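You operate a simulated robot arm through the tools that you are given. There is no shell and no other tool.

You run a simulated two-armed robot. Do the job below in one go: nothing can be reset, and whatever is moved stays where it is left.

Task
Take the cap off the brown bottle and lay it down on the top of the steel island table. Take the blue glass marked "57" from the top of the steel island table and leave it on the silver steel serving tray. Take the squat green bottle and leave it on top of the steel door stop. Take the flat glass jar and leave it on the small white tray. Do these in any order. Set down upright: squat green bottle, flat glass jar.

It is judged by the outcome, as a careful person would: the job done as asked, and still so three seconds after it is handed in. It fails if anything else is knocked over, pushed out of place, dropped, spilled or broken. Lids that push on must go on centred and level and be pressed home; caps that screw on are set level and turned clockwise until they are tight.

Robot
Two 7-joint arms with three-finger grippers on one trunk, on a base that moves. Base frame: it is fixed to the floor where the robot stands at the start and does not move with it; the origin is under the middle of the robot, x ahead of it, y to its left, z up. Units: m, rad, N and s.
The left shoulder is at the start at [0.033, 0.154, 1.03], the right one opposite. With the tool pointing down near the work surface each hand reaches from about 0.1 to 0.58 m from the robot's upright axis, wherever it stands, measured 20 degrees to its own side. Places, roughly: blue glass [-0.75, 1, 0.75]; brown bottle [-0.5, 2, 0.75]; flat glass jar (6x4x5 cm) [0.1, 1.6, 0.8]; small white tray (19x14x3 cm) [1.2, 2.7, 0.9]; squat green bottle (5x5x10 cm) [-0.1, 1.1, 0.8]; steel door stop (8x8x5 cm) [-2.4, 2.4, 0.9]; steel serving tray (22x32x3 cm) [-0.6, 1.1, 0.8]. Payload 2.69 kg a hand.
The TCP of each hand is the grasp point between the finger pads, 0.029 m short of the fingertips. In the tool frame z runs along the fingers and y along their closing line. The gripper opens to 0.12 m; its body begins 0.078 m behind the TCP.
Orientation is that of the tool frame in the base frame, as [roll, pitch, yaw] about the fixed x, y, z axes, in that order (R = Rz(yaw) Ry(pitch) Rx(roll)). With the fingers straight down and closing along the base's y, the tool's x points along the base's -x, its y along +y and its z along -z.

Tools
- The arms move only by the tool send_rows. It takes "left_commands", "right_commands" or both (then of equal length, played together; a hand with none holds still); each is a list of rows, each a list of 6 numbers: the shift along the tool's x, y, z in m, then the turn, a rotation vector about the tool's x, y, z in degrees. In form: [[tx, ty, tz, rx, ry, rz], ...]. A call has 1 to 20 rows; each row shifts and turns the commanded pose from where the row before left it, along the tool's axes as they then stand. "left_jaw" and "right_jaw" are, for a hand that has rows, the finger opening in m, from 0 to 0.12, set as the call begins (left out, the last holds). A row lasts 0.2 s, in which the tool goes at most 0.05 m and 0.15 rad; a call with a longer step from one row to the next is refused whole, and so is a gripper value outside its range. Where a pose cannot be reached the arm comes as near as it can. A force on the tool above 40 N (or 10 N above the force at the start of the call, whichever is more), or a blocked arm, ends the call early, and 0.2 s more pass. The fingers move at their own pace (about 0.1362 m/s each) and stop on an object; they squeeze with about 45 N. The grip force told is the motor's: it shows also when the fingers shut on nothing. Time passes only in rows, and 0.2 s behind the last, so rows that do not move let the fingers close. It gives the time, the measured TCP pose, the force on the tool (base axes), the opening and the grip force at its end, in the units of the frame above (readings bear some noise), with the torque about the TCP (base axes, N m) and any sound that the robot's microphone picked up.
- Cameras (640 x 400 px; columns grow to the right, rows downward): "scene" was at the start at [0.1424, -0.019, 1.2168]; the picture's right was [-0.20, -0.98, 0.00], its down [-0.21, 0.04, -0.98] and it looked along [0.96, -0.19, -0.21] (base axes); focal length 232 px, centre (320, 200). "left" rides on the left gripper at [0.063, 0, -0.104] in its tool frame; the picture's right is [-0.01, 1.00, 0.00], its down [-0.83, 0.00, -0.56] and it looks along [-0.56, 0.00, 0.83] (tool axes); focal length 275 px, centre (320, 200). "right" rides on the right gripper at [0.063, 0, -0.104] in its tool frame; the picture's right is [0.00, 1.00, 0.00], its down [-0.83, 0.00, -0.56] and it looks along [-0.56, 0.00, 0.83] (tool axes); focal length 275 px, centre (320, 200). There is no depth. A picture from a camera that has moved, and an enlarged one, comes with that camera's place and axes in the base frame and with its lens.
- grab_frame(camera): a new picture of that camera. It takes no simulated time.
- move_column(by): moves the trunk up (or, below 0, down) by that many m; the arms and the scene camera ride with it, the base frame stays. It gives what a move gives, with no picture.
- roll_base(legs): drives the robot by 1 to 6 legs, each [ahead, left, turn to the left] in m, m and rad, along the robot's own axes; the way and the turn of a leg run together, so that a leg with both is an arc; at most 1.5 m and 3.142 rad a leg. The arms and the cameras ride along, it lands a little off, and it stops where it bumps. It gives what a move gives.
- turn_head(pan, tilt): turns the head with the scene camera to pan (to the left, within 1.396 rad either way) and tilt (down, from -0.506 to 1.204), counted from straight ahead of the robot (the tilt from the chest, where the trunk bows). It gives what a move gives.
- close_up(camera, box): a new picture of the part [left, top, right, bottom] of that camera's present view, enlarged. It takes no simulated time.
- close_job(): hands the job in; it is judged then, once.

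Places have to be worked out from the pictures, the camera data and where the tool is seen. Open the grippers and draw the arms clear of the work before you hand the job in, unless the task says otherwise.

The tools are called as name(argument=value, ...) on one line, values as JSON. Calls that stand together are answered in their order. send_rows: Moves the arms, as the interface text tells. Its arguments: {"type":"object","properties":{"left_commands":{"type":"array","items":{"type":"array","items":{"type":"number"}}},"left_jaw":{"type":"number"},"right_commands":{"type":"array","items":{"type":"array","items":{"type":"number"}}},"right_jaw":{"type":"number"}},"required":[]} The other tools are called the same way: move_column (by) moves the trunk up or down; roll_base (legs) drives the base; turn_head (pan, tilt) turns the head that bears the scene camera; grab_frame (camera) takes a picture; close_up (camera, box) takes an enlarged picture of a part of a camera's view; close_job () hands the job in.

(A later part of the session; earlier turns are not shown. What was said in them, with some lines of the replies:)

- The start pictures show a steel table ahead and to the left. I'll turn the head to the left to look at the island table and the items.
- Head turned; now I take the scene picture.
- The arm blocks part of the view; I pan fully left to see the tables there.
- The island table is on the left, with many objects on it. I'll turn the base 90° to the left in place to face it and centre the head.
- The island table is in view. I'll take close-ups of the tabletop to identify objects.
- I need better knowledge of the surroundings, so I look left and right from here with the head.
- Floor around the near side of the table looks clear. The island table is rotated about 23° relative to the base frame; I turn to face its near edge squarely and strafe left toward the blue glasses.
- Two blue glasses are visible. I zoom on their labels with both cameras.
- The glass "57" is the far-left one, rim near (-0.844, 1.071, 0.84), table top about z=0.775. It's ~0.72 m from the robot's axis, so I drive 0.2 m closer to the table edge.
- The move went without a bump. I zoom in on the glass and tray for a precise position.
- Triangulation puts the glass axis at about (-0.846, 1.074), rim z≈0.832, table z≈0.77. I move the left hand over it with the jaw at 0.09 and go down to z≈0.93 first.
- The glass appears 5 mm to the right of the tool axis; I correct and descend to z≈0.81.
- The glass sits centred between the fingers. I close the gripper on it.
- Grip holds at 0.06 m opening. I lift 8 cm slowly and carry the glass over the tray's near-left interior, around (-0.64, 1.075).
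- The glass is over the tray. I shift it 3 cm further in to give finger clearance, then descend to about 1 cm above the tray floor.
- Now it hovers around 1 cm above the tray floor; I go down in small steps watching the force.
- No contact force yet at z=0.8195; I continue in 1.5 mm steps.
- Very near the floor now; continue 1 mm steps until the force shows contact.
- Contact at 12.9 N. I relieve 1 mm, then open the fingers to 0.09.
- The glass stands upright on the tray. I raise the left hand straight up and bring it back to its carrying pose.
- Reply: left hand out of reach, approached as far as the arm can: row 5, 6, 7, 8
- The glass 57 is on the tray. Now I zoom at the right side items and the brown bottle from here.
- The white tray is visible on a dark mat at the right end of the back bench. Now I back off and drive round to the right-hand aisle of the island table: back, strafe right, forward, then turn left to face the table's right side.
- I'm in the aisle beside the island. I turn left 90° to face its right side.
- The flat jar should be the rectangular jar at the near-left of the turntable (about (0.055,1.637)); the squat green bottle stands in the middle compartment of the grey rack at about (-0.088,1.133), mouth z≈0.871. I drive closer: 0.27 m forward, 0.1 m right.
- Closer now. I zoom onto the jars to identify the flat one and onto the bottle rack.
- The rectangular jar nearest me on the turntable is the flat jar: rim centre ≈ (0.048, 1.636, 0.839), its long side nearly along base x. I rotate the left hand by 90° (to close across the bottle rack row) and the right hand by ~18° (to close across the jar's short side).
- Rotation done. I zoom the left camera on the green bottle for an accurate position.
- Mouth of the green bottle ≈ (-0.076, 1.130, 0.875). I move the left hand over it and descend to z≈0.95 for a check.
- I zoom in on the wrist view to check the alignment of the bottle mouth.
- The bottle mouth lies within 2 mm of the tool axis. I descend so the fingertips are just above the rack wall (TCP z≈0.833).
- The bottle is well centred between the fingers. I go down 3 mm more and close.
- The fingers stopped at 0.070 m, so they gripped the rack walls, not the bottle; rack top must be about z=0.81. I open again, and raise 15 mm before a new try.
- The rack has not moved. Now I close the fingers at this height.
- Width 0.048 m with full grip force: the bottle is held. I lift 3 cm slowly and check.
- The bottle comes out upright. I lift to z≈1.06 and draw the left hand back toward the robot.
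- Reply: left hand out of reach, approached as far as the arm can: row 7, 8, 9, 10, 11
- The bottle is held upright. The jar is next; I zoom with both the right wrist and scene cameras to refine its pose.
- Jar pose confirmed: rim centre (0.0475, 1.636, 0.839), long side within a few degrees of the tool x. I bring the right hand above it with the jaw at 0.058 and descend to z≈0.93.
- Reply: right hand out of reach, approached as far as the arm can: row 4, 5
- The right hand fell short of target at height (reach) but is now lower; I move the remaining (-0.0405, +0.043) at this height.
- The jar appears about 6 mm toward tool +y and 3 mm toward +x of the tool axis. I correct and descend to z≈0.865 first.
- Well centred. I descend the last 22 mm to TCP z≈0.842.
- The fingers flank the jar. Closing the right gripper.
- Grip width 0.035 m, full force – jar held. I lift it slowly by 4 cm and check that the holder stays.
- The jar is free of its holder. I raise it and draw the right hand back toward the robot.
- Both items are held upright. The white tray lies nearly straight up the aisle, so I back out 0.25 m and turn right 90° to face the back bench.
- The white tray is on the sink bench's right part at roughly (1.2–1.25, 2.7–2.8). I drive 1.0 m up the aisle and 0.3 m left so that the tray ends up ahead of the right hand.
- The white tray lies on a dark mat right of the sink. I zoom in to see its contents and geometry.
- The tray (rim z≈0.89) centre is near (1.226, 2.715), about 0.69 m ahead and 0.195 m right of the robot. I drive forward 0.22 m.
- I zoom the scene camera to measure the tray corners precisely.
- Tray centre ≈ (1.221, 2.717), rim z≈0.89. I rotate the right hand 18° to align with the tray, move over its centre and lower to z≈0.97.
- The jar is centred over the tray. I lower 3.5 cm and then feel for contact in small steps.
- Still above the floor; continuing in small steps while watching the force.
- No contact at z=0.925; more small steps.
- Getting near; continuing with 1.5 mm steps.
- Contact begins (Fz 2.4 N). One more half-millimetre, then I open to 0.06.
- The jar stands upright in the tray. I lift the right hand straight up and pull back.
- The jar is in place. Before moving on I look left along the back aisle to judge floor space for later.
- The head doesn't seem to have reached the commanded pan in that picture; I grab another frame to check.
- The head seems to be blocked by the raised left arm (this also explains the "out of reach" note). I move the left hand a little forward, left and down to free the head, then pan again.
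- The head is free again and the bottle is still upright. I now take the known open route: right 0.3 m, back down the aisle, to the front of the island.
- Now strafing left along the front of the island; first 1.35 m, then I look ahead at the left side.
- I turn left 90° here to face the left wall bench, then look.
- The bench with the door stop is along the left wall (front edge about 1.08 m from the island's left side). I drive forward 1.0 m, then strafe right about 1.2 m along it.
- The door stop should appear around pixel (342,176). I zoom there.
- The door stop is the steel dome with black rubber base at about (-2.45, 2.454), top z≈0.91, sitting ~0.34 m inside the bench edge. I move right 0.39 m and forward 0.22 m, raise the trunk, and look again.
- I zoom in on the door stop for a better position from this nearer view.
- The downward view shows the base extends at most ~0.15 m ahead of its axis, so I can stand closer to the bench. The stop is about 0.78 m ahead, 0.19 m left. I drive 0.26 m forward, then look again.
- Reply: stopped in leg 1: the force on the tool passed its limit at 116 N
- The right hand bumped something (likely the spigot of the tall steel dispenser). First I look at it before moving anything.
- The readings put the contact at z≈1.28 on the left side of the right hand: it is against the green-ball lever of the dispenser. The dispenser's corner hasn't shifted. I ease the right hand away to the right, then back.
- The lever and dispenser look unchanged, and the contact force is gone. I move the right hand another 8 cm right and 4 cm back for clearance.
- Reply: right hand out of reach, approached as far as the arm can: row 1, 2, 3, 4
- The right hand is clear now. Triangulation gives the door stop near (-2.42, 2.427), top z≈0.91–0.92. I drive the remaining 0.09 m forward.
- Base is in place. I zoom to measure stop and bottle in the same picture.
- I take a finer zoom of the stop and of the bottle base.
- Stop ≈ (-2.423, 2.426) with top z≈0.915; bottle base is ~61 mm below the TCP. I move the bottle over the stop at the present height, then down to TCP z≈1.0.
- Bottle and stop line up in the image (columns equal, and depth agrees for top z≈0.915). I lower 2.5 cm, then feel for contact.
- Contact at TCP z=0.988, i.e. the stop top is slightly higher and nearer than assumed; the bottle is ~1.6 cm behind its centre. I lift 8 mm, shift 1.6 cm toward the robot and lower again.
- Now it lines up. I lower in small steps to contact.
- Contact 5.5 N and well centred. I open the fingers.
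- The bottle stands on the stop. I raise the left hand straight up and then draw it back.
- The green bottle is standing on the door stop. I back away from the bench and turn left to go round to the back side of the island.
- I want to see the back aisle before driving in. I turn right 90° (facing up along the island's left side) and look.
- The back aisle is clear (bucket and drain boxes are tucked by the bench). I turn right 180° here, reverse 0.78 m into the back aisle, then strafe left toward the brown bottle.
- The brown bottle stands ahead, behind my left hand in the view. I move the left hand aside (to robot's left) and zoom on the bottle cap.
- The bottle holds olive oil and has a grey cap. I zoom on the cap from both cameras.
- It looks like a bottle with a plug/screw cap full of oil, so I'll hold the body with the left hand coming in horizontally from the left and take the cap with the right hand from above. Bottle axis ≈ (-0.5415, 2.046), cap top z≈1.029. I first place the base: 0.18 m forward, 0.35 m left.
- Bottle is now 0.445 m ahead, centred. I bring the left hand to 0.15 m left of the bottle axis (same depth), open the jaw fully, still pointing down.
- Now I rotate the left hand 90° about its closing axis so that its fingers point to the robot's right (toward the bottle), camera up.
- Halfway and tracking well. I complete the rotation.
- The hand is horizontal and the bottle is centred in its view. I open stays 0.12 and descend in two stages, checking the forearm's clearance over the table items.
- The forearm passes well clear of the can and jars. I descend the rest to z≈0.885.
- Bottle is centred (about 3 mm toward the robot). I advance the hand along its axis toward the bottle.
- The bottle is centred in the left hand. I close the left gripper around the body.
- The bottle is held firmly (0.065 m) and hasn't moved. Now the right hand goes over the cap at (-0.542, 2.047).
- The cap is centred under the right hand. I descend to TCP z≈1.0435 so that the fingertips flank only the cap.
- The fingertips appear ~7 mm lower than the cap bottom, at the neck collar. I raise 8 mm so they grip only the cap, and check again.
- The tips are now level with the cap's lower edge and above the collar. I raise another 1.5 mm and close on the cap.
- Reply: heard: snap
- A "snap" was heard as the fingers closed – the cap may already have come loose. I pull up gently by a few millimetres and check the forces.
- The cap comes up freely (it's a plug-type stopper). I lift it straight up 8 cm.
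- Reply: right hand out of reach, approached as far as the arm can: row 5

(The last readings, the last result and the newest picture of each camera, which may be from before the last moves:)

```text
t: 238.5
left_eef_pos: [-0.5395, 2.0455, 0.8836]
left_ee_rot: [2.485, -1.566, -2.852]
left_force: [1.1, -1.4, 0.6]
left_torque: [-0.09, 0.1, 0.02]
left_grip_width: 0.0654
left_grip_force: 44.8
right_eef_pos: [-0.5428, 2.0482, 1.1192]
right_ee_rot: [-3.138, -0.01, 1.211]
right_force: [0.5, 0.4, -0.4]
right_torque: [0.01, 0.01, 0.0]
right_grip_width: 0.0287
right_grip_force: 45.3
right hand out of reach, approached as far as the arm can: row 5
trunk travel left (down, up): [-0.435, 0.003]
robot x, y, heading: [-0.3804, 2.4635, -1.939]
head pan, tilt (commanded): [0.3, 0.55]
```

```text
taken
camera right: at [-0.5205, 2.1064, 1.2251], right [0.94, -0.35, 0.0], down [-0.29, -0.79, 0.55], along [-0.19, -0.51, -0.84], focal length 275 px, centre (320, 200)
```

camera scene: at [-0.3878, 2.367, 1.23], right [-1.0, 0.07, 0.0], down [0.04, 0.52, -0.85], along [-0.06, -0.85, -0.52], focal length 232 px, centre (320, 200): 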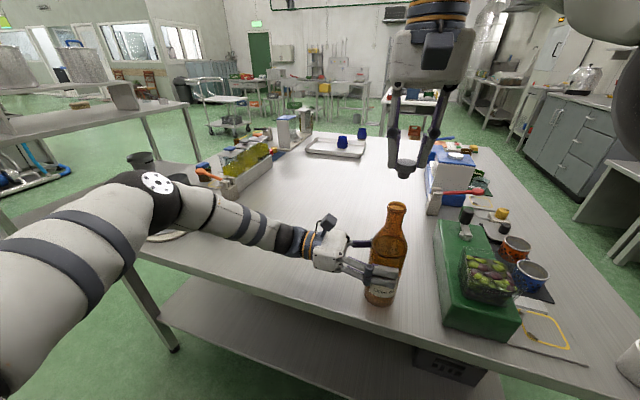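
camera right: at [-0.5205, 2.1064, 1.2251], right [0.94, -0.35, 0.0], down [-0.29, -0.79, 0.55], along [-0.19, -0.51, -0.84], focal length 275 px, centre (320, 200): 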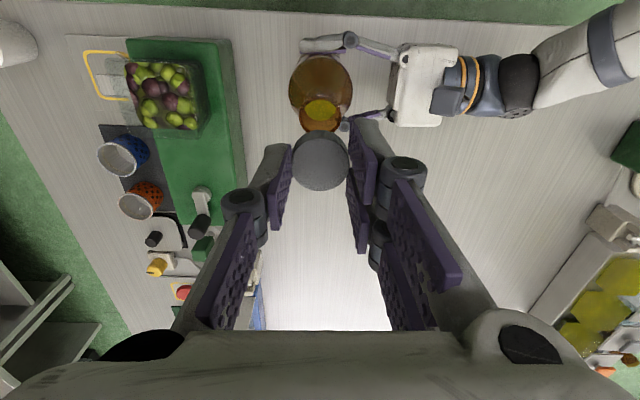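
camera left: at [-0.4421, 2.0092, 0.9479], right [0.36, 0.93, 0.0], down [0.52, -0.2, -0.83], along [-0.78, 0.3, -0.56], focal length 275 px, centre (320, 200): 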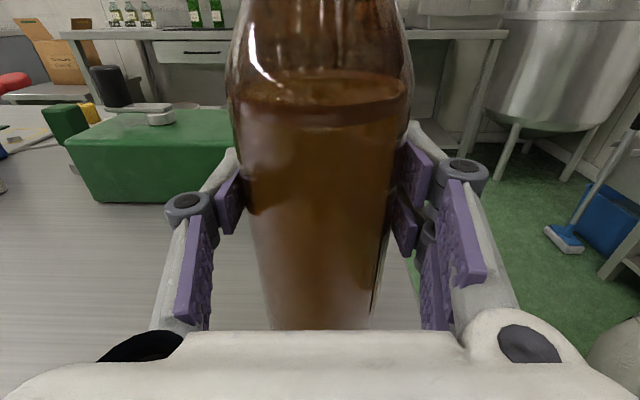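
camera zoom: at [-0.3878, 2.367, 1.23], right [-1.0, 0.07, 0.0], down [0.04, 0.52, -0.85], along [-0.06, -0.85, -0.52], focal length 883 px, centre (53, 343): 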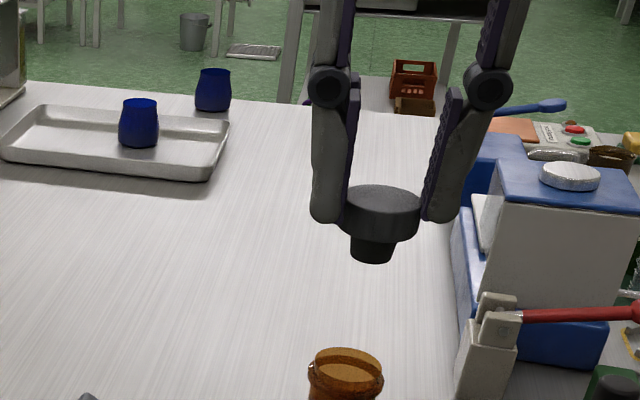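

The cap with its plug is off. I first release the bottle with the left hand: open, then withdraw to the left.

send_rows(left_commands=[[0, 0, 0, 0, 0, 0], [0, 0, 0, 0, 0, 0], [0, 0, 0, 0, 0, 0]], left_jaw=0.12)

close_up(camera="scene", box=[300, 180, 460, 320])

grab_frame(camera="left")

```text
t: 239.3
left_eef_pos: [-0.5388, 2.0457, 0.8843]
left_ee_rot: [2.514, -1.566, -2.883]
left_force: [0.5, -0.8, 0.7]
left_torque: [0.0, -0.03, -0.01]
left_grip_width: 0.12
left_grip_force: 0.1
right_eef_pos: [-0.5435, 2.049, 1.1191]
right_ee_rot: [-3.137, -0.011, 1.212]
right_force: [-0.6, -0.5, -0.1]
right_torque: [0.01, 0.01, -0.04]
right_grip_width: 0.0287
right_grip_force: 45.3
trunk travel left (down, up): [-0.435, 0.003]
robot x, y, heading: [-0.3801, 2.4636, -1.939]
head pan, tilt (commanded): [0.3, 0.55]
```

```text
2.86 times, centred on (380, 250) of scene
camera zoom: at [-0.3879, 2.367, 1.23], right [-1.0, 0.07, 0.0], down [0.04, 0.52, -0.85], along [-0.06, -0.85, -0.52], focal length 662 px, centre (149, 57)
```

zoom: 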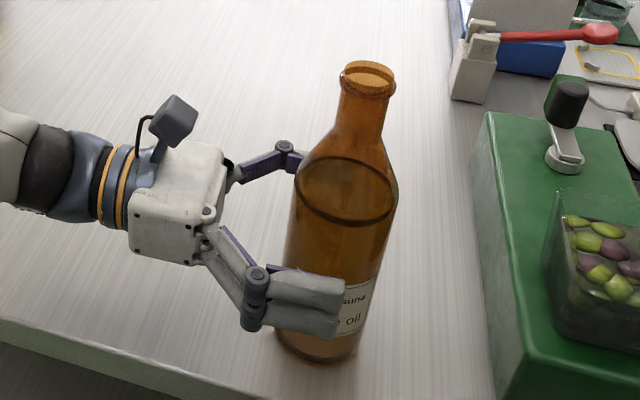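

```text
taken
camera left: at [-0.4421, 2.0091, 0.9479], right [0.36, 0.93, 0.0], down [0.52, -0.2, -0.83], along [-0.78, 0.29, -0.56], focal length 275 px, centre (320, 200)
```

left: 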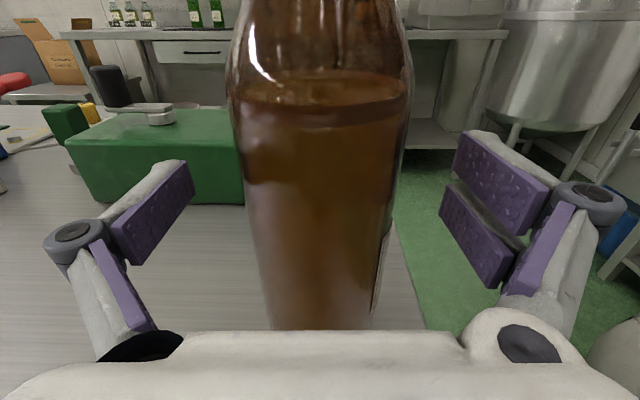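

The bottle stands undisturbed. I withdraw the left hand 16 cm to the left along its axis, then raise it.

send_rows(left_commands=[[0, 0, -0.02, 0, 0, 0], [0, 0, -0.03, 0, 0, 0], [0, 0, -0.035, 0, 0, 0], [0, 0, -0.035, 0, 0, 0], [0, 0, -0.035, 0, 0, 0], [0.03, 0, 0, 0, 0, 0], [0.035, 0, 0, 0, 0, 0], [0.035, 0, 0, 0, 0, 0], [0.035, 0, 0, 0, 0, 0], [0.035, 0, 0, 0, 0, 0], [0.03, 0, 0, 0, 0, 0], [0, 0, 0, 0, 0, 0]])

grab_frame(camera="scene")

```text
t: 241.9
left_eef_pos: [-0.3954, 1.9878, 1.0859]
left_ee_rot: [2.377, -1.568, -2.745]
left_force: [-0.3, 0.0, -1.1]
left_torque: [0.01, -0.01, -0.04]
left_grip_width: 0.1202
left_grip_force: 0.0
right_eef_pos: [-0.5438, 2.0485, 1.1185]
right_ee_rot: [-3.138, -0.011, 1.211]
right_force: [0.0, 0.0, 0.0]
right_torque: [-0.02, 0.02, 0.02]
right_grip_width: 0.0288
right_grip_force: 45.0
trunk travel left (down, up): [-0.435, 0.003]
robot x, y, heading: [-0.3802, 2.4636, -1.947]
head pan, tilt (commanded): [0.3, 0.55]
```

```text
taken
camera scene: at [-0.3879, 2.3668, 1.23], right [-1.0, 0.07, 0.0], down [0.04, 0.52, -0.85], along [-0.06, -0.85, -0.52], focal length 232 px, centre (320, 200)
```

scene: 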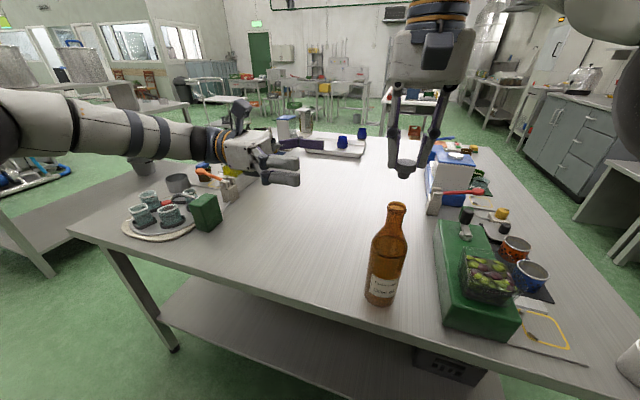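

Both hands are close, so I shift the right hand (with cap) 10 cm to the right and rotate the left hand back to pointing down while moving it left.

send_rows(left_commands=[[0, 0, 0, 0, 0, 0], [0, 0, 0, 0, 0, 0], [0, 0, 0, 0, 0, 0], [0, 0, 0, 0, -8.2, 0], [0, 0, 0, 0, -8.2, 0], [0, 0, 0, 0, -8.2, 0], [0, 0, 0, 0, -8.2, 0], [0, 0, 0, 0, -8.2, 0], [0, 0, 0, 0, -8.2, 0], [0, 0, 0, 0, -8.2, 0], [0, 0, 0, 0, -8.2, 0], [0, 0, 0, 0, -8.2, 0], [0, 0, 0, 0, -8.2, 0], [0, 0, 0, 0, -7.5, 0], [0, 0, 0, 0, 0, 0]], right_commands=[[0, -0.035, 0, 0, 0, 0], [0, -0.035, 0, 0, 0, 0], [0, -0.03, 0, 0, 0, 0], [0, 0, 0, 0, 0, 0], [0, 0, 0, 0, 0, 0], [0, 0, 0, 0, 0, 0], [0, 0, 0, 0, 0, 0], [0, 0, 0, 0, 0, 0], [0, 0, 0, 0, 0, 0], [0, 0, 0, 0, 0, 0], [0, 0, 0, 0, 0, 0], [0, 0, 0, 0, 0, 0], [0, 0, 0, 0, 0, 0], [0, 0, 0, 0, 0, 0], [0, 0, 0, 0, 0, 0]])

grab_frame(camera="scene")

```text
t: 245.1
left_eef_pos: [-0.3951, 1.9905, 1.0848]
left_ee_rot: [3.141, -0.007, 2.776]
left_force: [-0.8, 0.3, -1.3]
left_torque: [-0.02, 0.02, -0.01]
left_grip_width: 0.1196
left_grip_force: 0.1
right_eef_pos: [-0.6354, 2.0833, 1.1181]
right_ee_rot: [-3.136, -0.01, 1.213]
right_force: [-0.2, -0.3, -0.4]
right_torque: [0.03, 0.0, 0.02]
right_grip_width: 0.0285
right_grip_force: 45.3
trunk travel left (down, up): [-0.435, 0.003]
robot x, y, heading: [-0.3808, 2.4649, -1.939]
head pan, tilt (commanded): [0.3, 0.55]
```

```text
taken
camera scene: at [-0.3876, 2.3669, 1.23], right [-1.0, 0.07, 0.0], down [0.04, 0.52, -0.85], along [-0.06, -0.85, -0.52], focal length 232 px, centre (320, 200)
```

scene: 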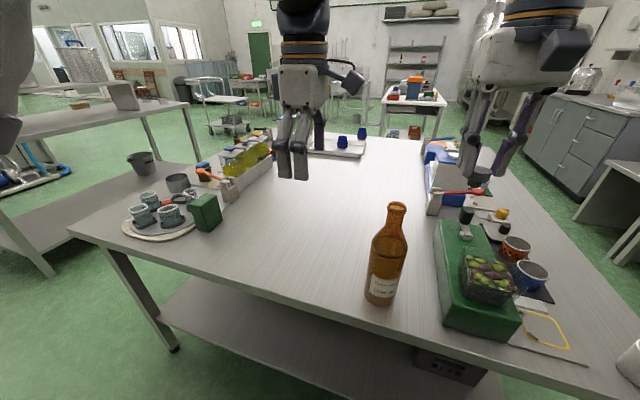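

The left hand is vertical again. I pull the right hand (with cap) back 12 cm and the left hand further left/back before shifting the base.

send_rows(left_commands=[[-0.03, 0.015, 0, 0, 0, 0], [-0.03, 0.015, 0, 0, 0, 0], [-0.03, 0.015, 0, 0, 0, 0], [-0.03, 0.015, 0, 0, 0, 0], [0, 0, 0, 0, 0, 0]], right_commands=[[0.03, 0, 0, 0, 0, 0], [0.03, 0, 0, 0, 0, 0], [0.03, 0, 0, 0, 0, 0], [0.03, 0, 0, 0, 0, 0], [0, 0, 0, 0, 0, 0]])

roll_base(legs=[[0, 0.33, 0]])

turn_head(pan=0.0, tilt=0.6)

grab_frame(camera="scene")

grab_frame(camera="right")

```text
t: 246.3
left_eef_pos: [-0.2608, 2.0032, 1.084]
left_ee_rot: [3.139, -0.007, 2.777]
left_force: [-0.7, -0.5, 0.6]
left_torque: [-0.01, -0.02, -0.01]
left_grip_width: 0.1201
left_grip_force: 0.0
right_eef_pos: [-0.5954, 2.1943, 1.1193]
right_ee_rot: [-3.138, -0.008, 1.212]
right_force: [0.3, -0.5, -0.1]
right_torque: [0.01, -0.02, -0.03]
right_grip_width: 0.0284
right_grip_force: 44.8
trunk travel left (down, up): [-0.435, 0.003]
robot x, y, heading: [-0.3777, 2.4624, -1.942]
head pan, tilt (commanded): [0.3, 0.55]
```

```text
t: 249.4
left_eef_pos: [0.05, 1.8825, 1.0854]
left_ee_rot: [3.139, -0.008, 2.775]
left_force: [-0.2, -0.4, -0.8]
left_torque: [-0.01, 0.01, 0.02]
left_grip_width: 0.1199
left_grip_force: 0.1
right_eef_pos: [-0.2842, 2.0753, 1.1192]
right_ee_rot: [-3.139, -0.01, 1.211]
right_force: [0.4, 0.0, -0.3]
right_torque: [0.01, 0.01, -0.02]
right_grip_width: 0.0286
right_grip_force: 44.7
trunk travel left (down, up): [-0.435, 0.003]
robot x, y, heading: [-0.0661, 2.3411, -1.938]
head pan, tilt (commanded): [0.3, 0.55]
```

```text
t: 250.2
left_eef_pos: [0.0502, 1.8821, 1.0831]
left_ee_rot: [3.14, -0.006, 2.775]
left_force: [-0.1, -0.2, 0.7]
left_torque: [0.01, 0.0, -0.02]
left_grip_width: 0.1198
left_grip_force: 0.0
right_eef_pos: [-0.2831, 2.0749, 1.1194]
right_ee_rot: [-3.139, -0.011, 1.211]
right_force: [0.0, -0.6, 0.2]
right_torque: [0.01, 0.01, -0.01]
right_grip_width: 0.0284
right_grip_force: 44.8
trunk travel left (down, up): [-0.435, 0.003]
robot x, y, heading: [-0.0728, 2.3432, -1.941]
head pan, tilt (commanded): [0.0, 0.6]
```

```text
taken
camera scene: at [-0.1025, 2.253, 1.2255], right [-0.93, 0.36, 0.0], down [0.2, 0.53, -0.83], along [-0.3, -0.77, -0.56], focal length 232 px, centre (320, 200)
```

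scene: 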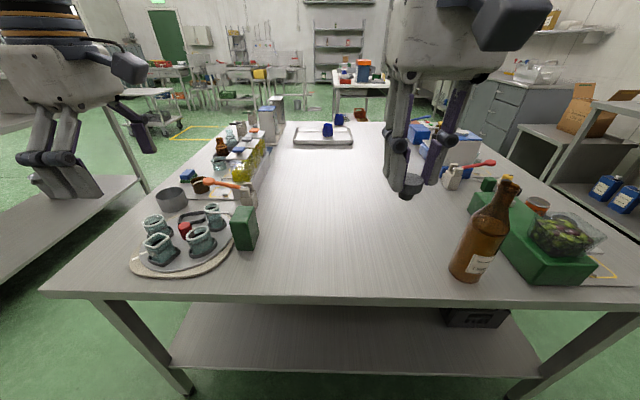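

```text
taken
camera right: at [-0.2613, 2.1332, 1.226], right [0.94, -0.35, 0.0], down [-0.29, -0.79, 0.55], along [-0.19, -0.51, -0.84], focal length 275 px, centre (320, 200)
```

right: 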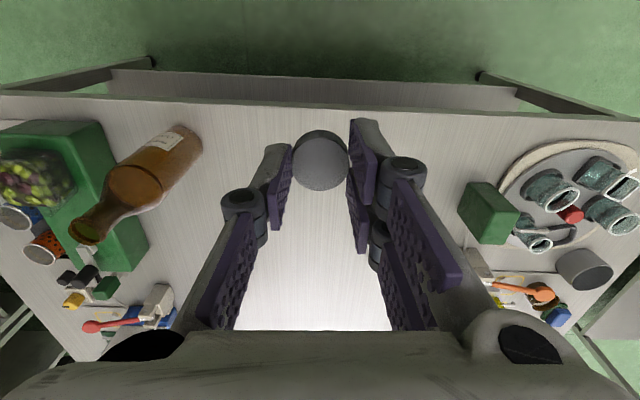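

There's a free area between the bottle and the turntable. I lower the right hand to z≈1.0, extend 19 cm forward over the table, and look before setting the cap down.

send_rows(right_commands=[[0, 0, 0.03, 0, 0, 0], [0, 0, 0.03, 0, 0, 0], [0, 0, 0.03, 0, 0, 0], [0, 0, 0.03, 0, 0, 0], [-0.032, 0, 0, 0, 0, 0], [-0.032, 0, 0, 0, 0, 0], [-0.032, 0, 0, 0, 0, 0], [-0.032, 0, 0, 0, 0, 0], [-0.032, 0, 0, 0, 0, 0], [-0.03, 0, 0, 0, 0, 0], [0, 0, 0.03, 0, 0, 0], [0, 0, 0.03, 0, 0, 0], [0, 0, 0.03, 0, 0, 0], [0, 0, 0, 0, 0, 0]])

grab_frame(camera="scene")

close_up(camera="scene", box=[330, 130, 490, 260])

```text
t: 253.2
left_eef_pos: [0.0493, 1.8819, 1.0849]
left_ee_rot: [3.141, -0.004, 2.775]
left_force: [-0.4, -0.6, 0.0]
left_torque: [0.01, 0.01, -0.04]
left_grip_width: 0.12
left_grip_force: 0.0
right_eef_pos: [-0.3508, 1.8993, 0.9079]
right_ee_rot: [-3.137, -0.009, 1.214]
right_force: [0.3, 0.6, 0.4]
right_torque: [0.0, 0.02, -0.02]
right_grip_width: 0.0285
right_grip_force: 45.0
trunk travel left (down, up): [-0.435, 0.003]
robot x, y, heading: [-0.071, 2.3407, -1.94]
head pan, tilt (commanded): [0.0, 0.6]
```

```text
taken
camera scene: at [-0.1025, 2.2533, 1.2256], right [-0.93, 0.36, 0.0], down [0.21, 0.53, -0.83], along [-0.3, -0.77, -0.56], focal length 232 px, centre (320, 200)
```

scene: 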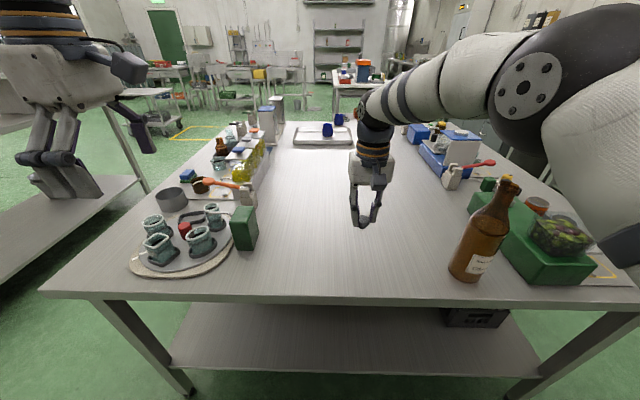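

```text
3.08 times, centred on (410, 195) of scene
camera zoom: at [-0.1025, 2.2533, 1.2256], right [-0.93, 0.36, 0.0], down [0.21, 0.53, -0.83], along [-0.3, -0.77, -0.56], focal length 713 px, centre (43, 215)
```

zoom: 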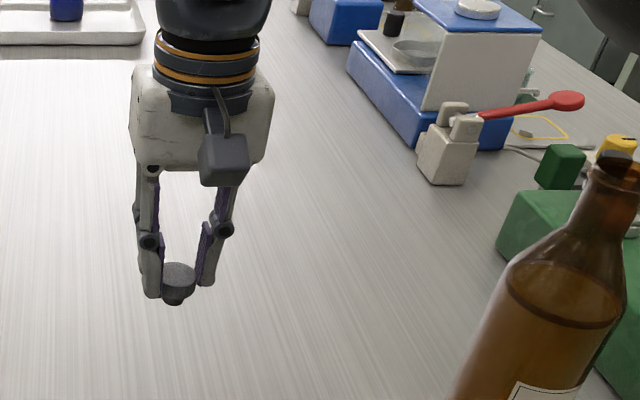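

Clear spot. I lower 6 cm and then in small steps until contact.

send_rows(right_commands=[[0, 0, 0.02, 0, 0, 0], [0, 0, 0.02, 0, 0, 0], [0, 0, 0.015, 0, 0, 0], [0, 0, 0, 0, 0, 0]])

close_up(camera="scene", box=[330, 190, 400, 250])

```text
t: 254.2
left_eef_pos: [0.0481, 1.8822, 1.0844]
left_ee_rot: [3.14, -0.007, 2.776]
left_force: [-0.1, 0.0, 0.1]
left_torque: [0.02, -0.02, -0.01]
left_grip_width: 0.1201
left_grip_force: 0.1
right_eef_pos: [-0.3506, 1.8997, 0.8528]
right_ee_rot: [-3.138, -0.008, 1.212]
right_force: [0.2, 0.4, -0.3]
right_torque: [0.0, -0.03, 0.01]
right_grip_width: 0.0284
right_grip_force: 45.4
trunk travel left (down, up): [-0.435, 0.003]
robot x, y, heading: [-0.0637, 2.3441, -1.942]
head pan, tilt (commanded): [0.0, 0.6]
```

```text
6.67 times, centred on (365, 220) of scene
camera zoom: at [-0.1025, 2.2532, 1.2256], right [-0.93, 0.36, 0.0], down [0.21, 0.53, -0.83], along [-0.3, -0.77, -0.56], focal length 1545 px, centre (20, 67)
```

zoom: 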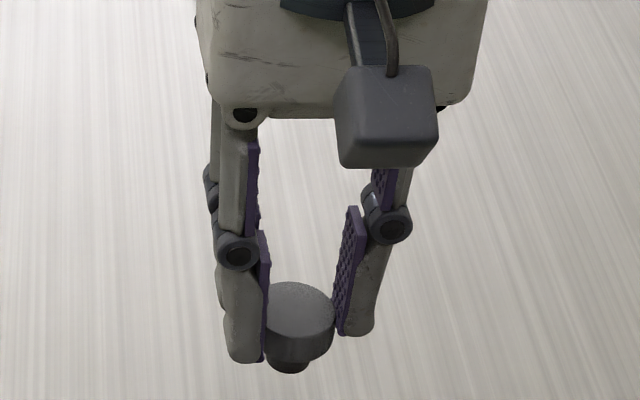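

Continuing downward in 3 mm steps.

send_rows(right_commands=[[0, 0, 0.004, 0, 0, 0], [0, 0, 0.003, 0, 0, 0], [0, 0, 0.003, 0, 0, 0], [0, 0, 0, 0, 0, 0]])

```text
t: 255.2
left_eef_pos: [0.0489, 1.8819, 1.0844]
left_ee_rot: [3.139, -0.006, 2.776]
left_force: [-0.1, -0.6, -0.2]
left_torque: [-0.03, 0.0, 0.0]
left_grip_width: 0.1201
left_grip_force: 0.1
right_eef_pos: [-0.3498, 1.9005, 0.8427]
right_ee_rot: [-3.138, -0.01, 1.212]
right_force: [-0.7, -1.1, 0.1]
right_torque: [-0.02, -0.02, -0.01]
right_grip_width: 0.0285
right_grip_force: 45.2
trunk travel left (down, up): [-0.435, 0.003]
robot x, y, heading: [-0.0677, 2.3436, -1.942]
head pan, tilt (commanded): [0.0, 0.6]
```

send_rows(right_commands=[[0, 0, 0.002, 0, 0, 0], [0, 0, 0.002, 0, 0, 0], [0, 0, 0.002, 0, 0, 0], [0, 0, 0, 0, 0, 0]])

close_up(camera="scene", box=[330, 200, 400, 260])

```text
t: 256.2
left_eef_pos: [0.0501, 1.882, 1.0841]
left_ee_rot: [3.139, -0.008, 2.775]
left_force: [-0.3, 0.3, 0.2]
left_torque: [0.0, -0.02, 0.04]
left_grip_width: 0.1198
left_grip_force: 0.0
right_eef_pos: [-0.3506, 1.8993, 0.8371]
right_ee_rot: [-3.139, -0.01, 1.212]
right_force: [-0.2, -0.1, -0.8]
right_torque: [0.0, 0.01, -0.02]
right_grip_width: 0.0284
right_grip_force: 45.2
trunk travel left (down, up): [-0.435, 0.003]
robot x, y, heading: [-0.0671, 2.3416, -1.941]
head pan, tilt (commanded): [0.0, 0.6]
```

```text
6.67 times, centred on (365, 230) of scene
camera zoom: at [-0.1026, 2.2531, 1.2255], right [-0.93, 0.36, 0.0], down [0.21, 0.53, -0.83], along [-0.3, -0.77, -0.56], focal length 1545 px, centre (20, 0)
```

zoom: 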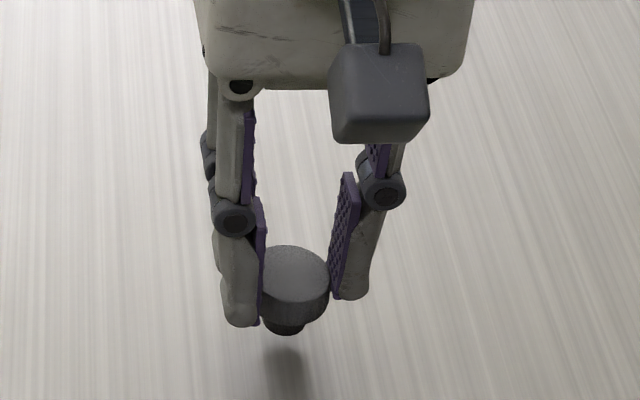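

A small gap to the shadow remains; continuing.

send_rows(right_commands=[[0, 0, 0.002, 0, 0, 0], [0, 0, 0.002, 0, 0, 0], [0, 0, 0.002, 0, 0, 0], [0, 0, 0, 0, 0, 0]])

close_up(camera="scene", box=[330, 200, 400, 260])

```text
t: 257.2
left_eef_pos: [0.0493, 1.8826, 1.0842]
left_ee_rot: [3.14, -0.006, 2.775]
left_force: [-0.1, 0.1, 0.5]
left_torque: [0.01, -0.02, -0.03]
left_grip_width: 0.1199
left_grip_force: 0.1
right_eef_pos: [-0.3502, 1.8998, 0.8315]
right_ee_rot: [-3.138, -0.011, 1.212]
right_force: [0.2, 0.2, -0.8]
right_torque: [-0.02, -0.02, -0.05]
right_grip_width: 0.0284
right_grip_force: 45.0
trunk travel left (down, up): [-0.435, 0.003]
robot x, y, heading: [-0.0678, 2.3382, -1.945]
head pan, tilt (commanded): [0.0, 0.6]
```

```text
6.67 times, centred on (365, 230) of scene
camera zoom: at [-0.1026, 2.2531, 1.2255], right [-0.93, 0.36, 0.0], down [0.21, 0.53, -0.83], along [-0.3, -0.77, -0.56], focal length 1545 px, centre (20, 0)
```

zoom: 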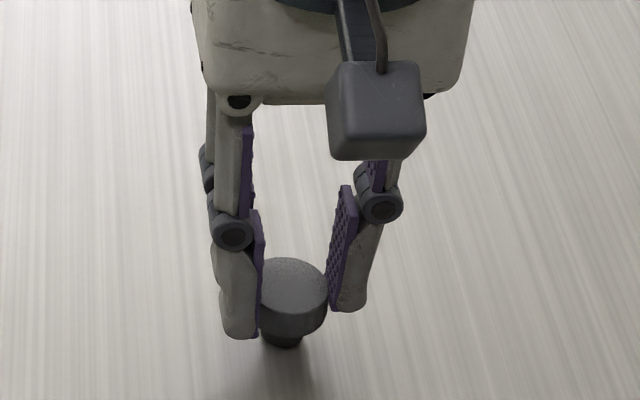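

send_rows(right_commands=[[0, 0, 0.0015, 0, 0, 0], [0, 0, 0.0015, 0, 0, 0], [0, 0, 0.001, 0, 0, 0], [0, 0, 0, 0, 0, 0]])

```text
t: 258.2
left_eef_pos: [0.0502, 1.8837, 1.0867]
left_ee_rot: [-3.14, -0.009, 2.775]
left_force: [-0.5, -0.7, -0.8]
left_torque: [0.01, -0.01, -0.02]
left_grip_width: 0.12
left_grip_force: 0.1
right_eef_pos: [-0.3494, 1.9006, 0.8296]
right_ee_rot: [-3.138, -0.004, 1.211]
right_force: [-0.1, 0.3, 18.6]
right_torque: [-0.03, 0.01, -0.02]
right_grip_width: 0.0286
right_grip_force: 44.9
trunk travel left (down, up): [-0.435, 0.003]
robot x, y, heading: [-0.0719, 2.3423, -1.937]
head pan, tilt (commanded): [0.0, 0.6]
```

Contact (18.6 N). I relieve ~2 mm so that it just rests, and look before opening.

send_rows(right_commands=[[0, 0, -0.0015, 0, 0, 0], [0, 0, 0, 0, 0, 0]])

close_up(camera="scene", box=[330, 200, 400, 260])

grab_frame(camera="right")

```text
t: 258.8
left_eef_pos: [0.0504, 1.8825, 1.086]
left_ee_rot: [-3.14, -0.007, 2.776]
left_force: [0.1, -0.3, 1.4]
left_torque: [0.01, 0.01, 0.02]
left_grip_width: 0.1198
left_grip_force: 0.1
right_eef_pos: [-0.3509, 1.9, 0.8293]
right_ee_rot: [-3.137, -0.007, 1.211]
right_force: [-0.4, -2.9, 19.9]
right_torque: [-0.19, 0.07, 0.02]
right_grip_width: 0.0285
right_grip_force: 45.2
trunk travel left (down, up): [-0.435, 0.003]
robot x, y, heading: [-0.0676, 2.3413, -1.943]
head pan, tilt (commanded): [0.0, 0.6]
```

```text
6.67 times, centred on (365, 230) of scene
camera zoom: at [-0.1019, 2.254, 1.2257], right [-0.93, 0.36, 0.0], down [0.2, 0.53, -0.83], along [-0.3, -0.77, -0.56], focal length 1545 px, centre (20, 0)
```

zoom: 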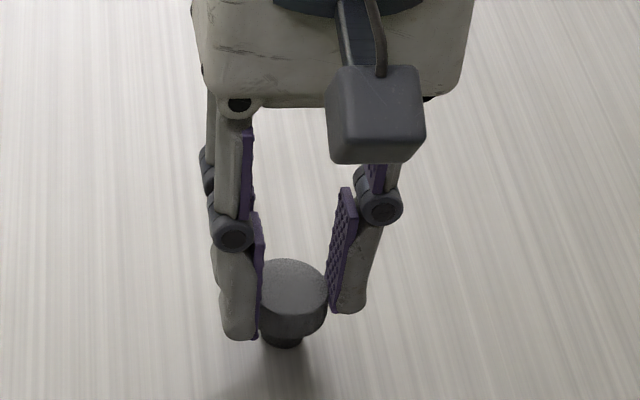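

```text
taken
camera right: at [-0.3278, 1.9587, 0.9359], right [0.94, -0.35, 0.0], down [-0.29, -0.78, 0.55], along [-0.19, -0.52, -0.83], focal length 275 px, centre (320, 200)
```

right: 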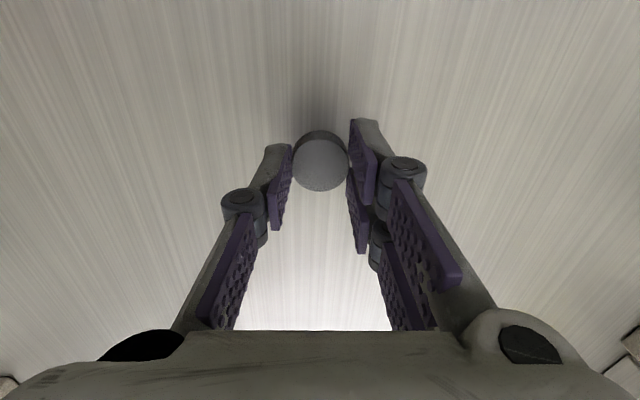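

Force is still ~20 N; I relieve another 2 mm.

send_rows(right_commands=[[0, 0, -0.001, 0, 0, 0], [0, 0, -0.0005, 0, 0, 0], [0, 0, 0, 0, 0, 0]])

```text
t: 259.6
left_eef_pos: [0.0495, 1.8827, 1.0845]
left_ee_rot: [3.14, -0.007, 2.775]
left_force: [0.5, 0.2, 0.3]
left_torque: [-0.02, 0.05, 0.01]
left_grip_width: 0.1203
left_grip_force: 0.0
right_eef_pos: [-0.35, 1.901, 0.8307]
right_ee_rot: [-3.139, -0.011, 1.211]
right_force: [-1.5, -3.0, 13.1]
right_torque: [-0.17, 0.07, -0.02]
right_grip_width: 0.0285
right_grip_force: 44.6
trunk travel left (down, up): [-0.435, 0.003]
robot x, y, heading: [-0.0684, 2.3424, -1.94]
head pan, tilt (commanded): [0.0, 0.6]
```

send_rows(right_commands=[[0, 0, -0.0006, 0, 0, 0], [0, 0, 0, 0, 0, 0]])

```text
t: 260.2
left_eef_pos: [0.0495, 1.8837, 1.0848]
left_ee_rot: [3.14, -0.005, 2.775]
left_force: [0.3, -0.4, -0.2]
left_torque: [0.02, -0.01, 0.01]
left_grip_width: 0.12
left_grip_force: 0.1
right_eef_pos: [-0.3499, 1.9007, 0.8283]
right_ee_rot: [-3.137, -0.012, 1.212]
right_force: [-0.3, -1.5, 7.5]
right_torque: [-0.06, 0.02, -0.05]
right_grip_width: 0.0286
right_grip_force: 44.8
trunk travel left (down, up): [-0.435, 0.003]
robot x, y, heading: [-0.0664, 2.3424, -1.942]
head pan, tilt (commanded): [0.0, 0.6]
```

Down to 7.5 N. I open the fingers a little (to 0.040) first.

send_rows(right_commands=[[0, 0, -0.0003, 0, 0, 0], [0, 0, 0, 0, 0, 0], [0, 0, 0, 0, 0, 0]], right_jaw=0.04)

close_up(camera="scene", box=[330, 200, 400, 260])

grab_frame(camera="right")

```text
t: 261.0
left_eef_pos: [0.0484, 1.8815, 1.0857]
left_ee_rot: [3.14, -0.007, 2.776]
left_force: [0.4, -0.3, 0.2]
left_torque: [-0.01, -0.02, -0.01]
left_grip_width: 0.1201
left_grip_force: 0.1
right_eef_pos: [-0.35, 1.9008, 0.8298]
right_ee_rot: [-3.137, -0.009, 1.211]
right_force: [-0.6, -0.4, -0.8]
right_torque: [0.0, -0.02, 0.01]
right_grip_width: 0.04
right_grip_force: 0.0
trunk travel left (down, up): [-0.435, 0.003]
robot x, y, heading: [-0.0686, 2.3426, -1.942]
head pan, tilt (commanded): [0.0, 0.6]
```

```text
6.67 times, centred on (365, 230) of scene
camera zoom: at [-0.1026, 2.253, 1.2255], right [-0.93, 0.36, 0.0], down [0.21, 0.53, -0.83], along [-0.3, -0.77, -0.56], focal length 1545 px, centre (20, 0)
```

zoom: 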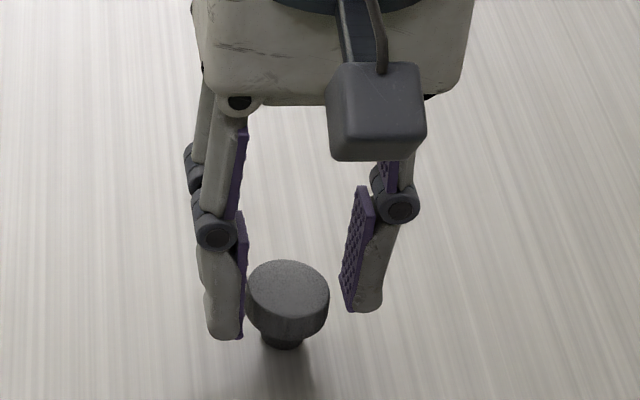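

```text
taken
camera right: at [-0.3281, 1.9584, 0.9368], right [0.94, -0.35, 0.0], down [-0.29, -0.79, 0.55], along [-0.19, -0.51, -0.84], focal length 275 px, centre (320, 200)
```

right: 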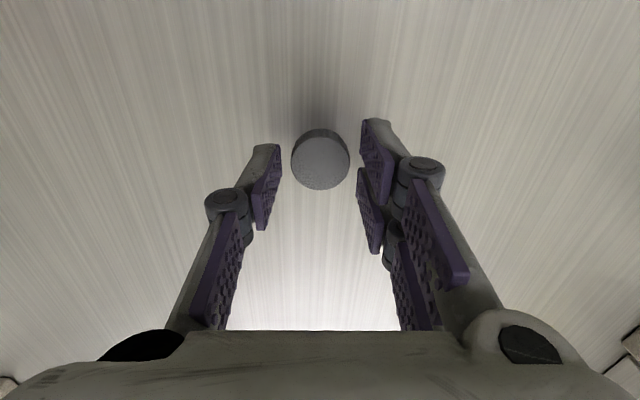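

The cap stands by itself. I open wider and lift straight up.

send_rows(right_commands=[[0, 0, 0, 0, 0, 0], [0, 0, 0, 0, 0, 0], [0, 0, -0.01, 0, 0, 0], [0, 0, -0.02, 0, 0, 0], [0, 0, -0.03, 0, 0, 0], [0, 0, -0.03, 0, 0, 0], [0, 0, -0.03, 0, 0, 0], [0, 0, -0.03, 0, 0, 0], [0, 0, 0, 0, 0, 0]], right_jaw=0.09)

grab_frame(camera="scene")

grab_frame(camera="right")

```text
t: 263.0
left_eef_pos: [0.0487, 1.8827, 1.0836]
left_ee_rot: [3.141, -0.007, 2.774]
left_force: [0.1, 0.1, 0.2]
left_torque: [-0.02, 0.05, 0.01]
left_grip_width: 0.1199
left_grip_force: 0.0
right_eef_pos: [-0.3506, 1.8987, 0.9805]
right_ee_rot: [-3.138, -0.01, 1.209]
right_force: [-0.6, -1.1, 0.4]
right_torque: [0.0, 0.02, 0.05]
right_grip_width: 0.0901
right_grip_force: 0.0
trunk travel left (down, up): [-0.435, 0.003]
robot x, y, heading: [-0.0672, 2.3433, -1.942]
head pan, tilt (commanded): [0.0, 0.6]
```

```text
taken
camera scene: at [-0.1027, 2.2528, 1.2255], right [-0.93, 0.36, 0.0], down [0.21, 0.53, -0.82], along [-0.3, -0.77, -0.57], focal length 232 px, centre (320, 200)
```

scene: 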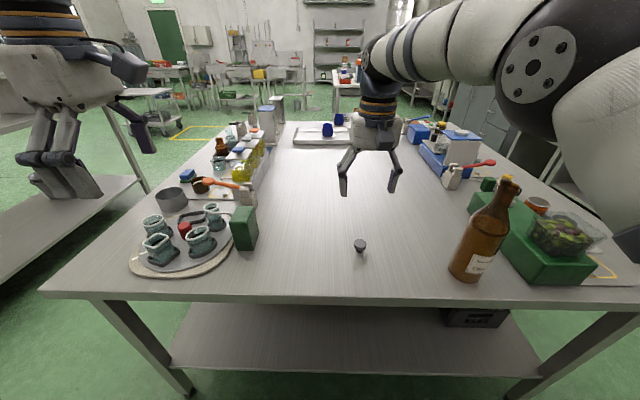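

```text
taken
camera right: at [-0.3277, 1.9562, 1.0871], right [0.94, -0.35, 0.0], down [-0.29, -0.79, 0.55], along [-0.19, -0.51, -0.84], focal length 275 px, centre (320, 200)
```

right: 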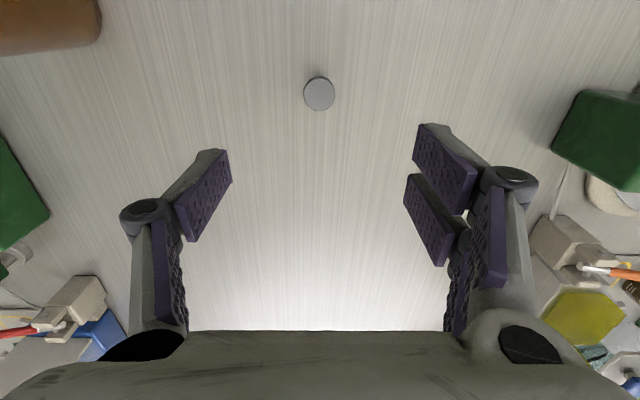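

The cap stands on the island table. I draw the right hand back and up, clear of the work.

send_rows(right_commands=[[0.02, 0, -0.02, 0, 0, 0], [0.03, 0, -0.02, 0, 0, 0], [0.03, 0, -0.02, 0, 0, 0], [0.03, 0, -0.02, 0, 0, 0], [0.03, 0, -0.02, 0, 0, 0], [0.03, 0, -0.02, 0, 0, 0], [0, 0, 0, 0, 0, 0]])

roll_base(legs=[[-0.25, 0, 0]])

grab_frame(camera="scene")

```text
t: 264.6
left_eef_pos: [0.0498, 1.8827, 1.0842]
left_ee_rot: [3.139, -0.005, 2.776]
left_force: [0.9, -0.3, 0.2]
left_torque: [-0.03, -0.02, -0.02]
left_grip_width: 0.12
left_grip_force: 0.1
right_eef_pos: [-0.2898, 2.056, 1.1024]
right_ee_rot: [-3.138, -0.011, 1.21]
right_force: [-0.5, -0.6, 0.1]
right_torque: [0.01, -0.01, -0.04]
right_grip_width: 0.09
right_grip_force: 0.0
trunk travel left (down, up): [-0.435, 0.003]
robot x, y, heading: [-0.0707, 2.3423, -1.941]
head pan, tilt (commanded): [0.0, 0.6]
```

```text
t: 266.5
left_eef_pos: [0.1408, 2.1172, 1.0845]
left_ee_rot: [3.139, -0.005, 2.777]
left_force: [0.4, 0.1, 0.0]
left_torque: [-0.01, 0.03, 0.0]
left_grip_width: 0.12
left_grip_force: 0.1
right_eef_pos: [-0.1975, 2.2913, 1.1032]
right_ee_rot: [-3.14, -0.01, 1.213]
right_force: [0.6, 0.1, -0.4]
right_torque: [-0.04, 0.03, 0.01]
right_grip_width: 0.0902
right_grip_force: 0.2
trunk travel left (down, up): [-0.435, 0.003]
robot x, y, heading: [0.026, 2.5764, -1.943]
head pan, tilt (commanded): [0.0, 0.6]
```

```text
taken
camera scene: at [-0.0113, 2.4874, 1.2255], right [-0.93, 0.36, 0.0], down [0.2, 0.53, -0.83], along [-0.3, -0.77, -0.56], focal length 232 px, centre (320, 200)
```

scene: 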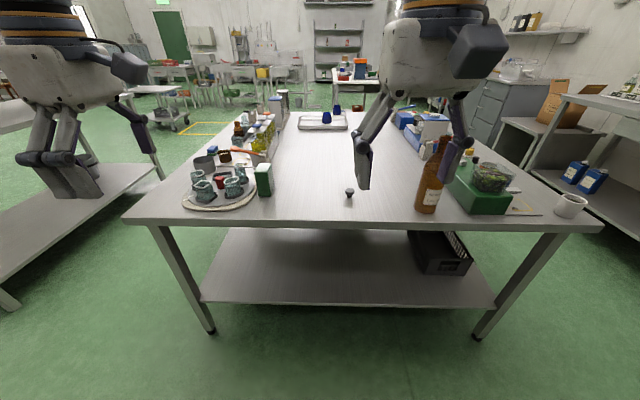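

Arms are clear. I check the results: cap and glass by zoom, then look toward the door stop and white tray.

close_up(camera="scene", box=[280, 95, 460, 220])

turn_head(pan=-1.2, tilt=0.25)

grab_frame(camera="scene")

```text
3.20 times, centred on (370, 158) of scene
camera zoom: at [-0.0113, 2.4874, 1.2255], right [-0.93, 0.36, 0.0], down [0.2, 0.53, -0.83], along [-0.3, -0.77, -0.56], focal length 742 px, centre (160, 336)
```

zoom: 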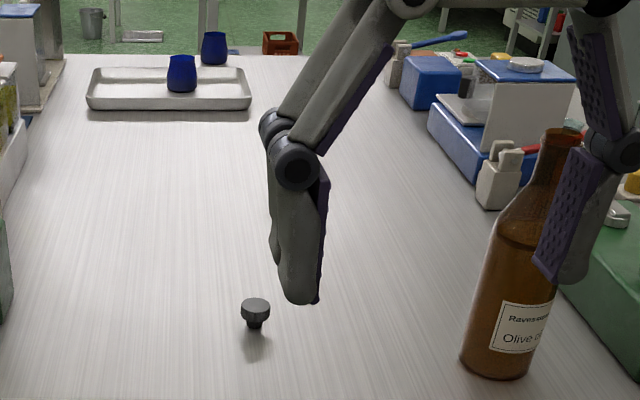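

```text
t: 267.9
left_eef_pos: [0.1406, 2.1158, 1.0843]
left_ee_rot: [3.141, -0.006, 2.777]
left_force: [0.1, 0.8, 0.0]
left_torque: [-0.02, 0.03, 0.01]
left_grip_width: 0.1195
left_grip_force: 0.0
right_eef_pos: [-0.2006, 2.2892, 1.103]
right_ee_rot: [-3.139, -0.01, 1.212]
right_force: [1.0, 0.1, 0.5]
right_torque: [0.01, 0.01, 0.01]
right_grip_width: 0.0901
right_grip_force: 0.0
trunk travel left (down, up): [-0.435, 0.003]
robot x, y, heading: [0.0199, 2.5759, -1.94]
head pan, tilt (commanded): [-1.201, 0.25]
```

```text
taken
camera scene: at [-0.0728, 2.5693, 1.2577], right [0.0, 1.0, 0.0], down [0.25, 0.0, -0.97], along [-0.97, 0.0, -0.25], focal length 232 px, centre (320, 200)
```

scene: 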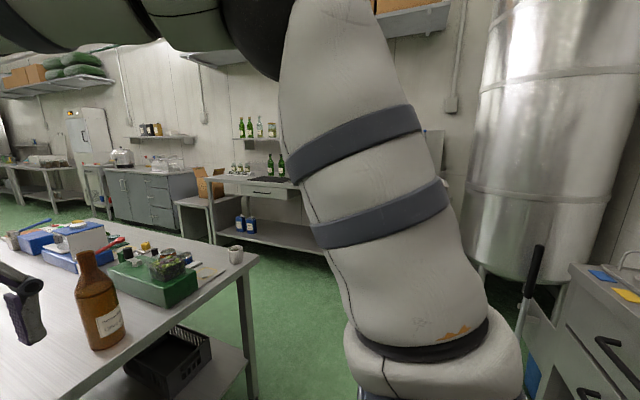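

Everything checks out: glass 57 on the steel tray, the jar in the white tray, the green bottle on the door stop (seen standing in the earlier wrist views), and the cap standing on the island table. The grippers are open and the arms are clear, so I hand the job in.

close_job()

```text
The job is handed in.
```

I've done all four parts of the job and handed it in. I don't have the judge's result.

- **Brown bottle cap:** it is off and on the island table, to the left of the bottle as seen from the back of the table. It is a plug-type stopper, so it stands on its narrow plug end rather than lying flat. It stayed put when I let go.
- **Blue glass "57":** it stands upright on the silver serving tray with its oil still in it.
- **Squat green bottle:** it stands upright and centred on the steel door stop.
- **Flat glass jar:** it stands upright near the middle of the small white tray.

Two bumps happened along the way:

- **Dispenser lever:** while I drove up to the door stop bench, the right hand hit the green-ball lever of the tall steel dispenser, with a peak of about 116 N. Comparing pictures from before and after, I could not see that the lever or the dispenser had moved.
- **Bottle rack:** my first try at the green bottle closed on the rack walls instead of the bottle. The rack did not move.

I checked the jar and green bottle right after placing them. I only saw the green bottle again from across the room before handing in, and did not look at the jar again. Both grippers are open and the arms are clear of the work.
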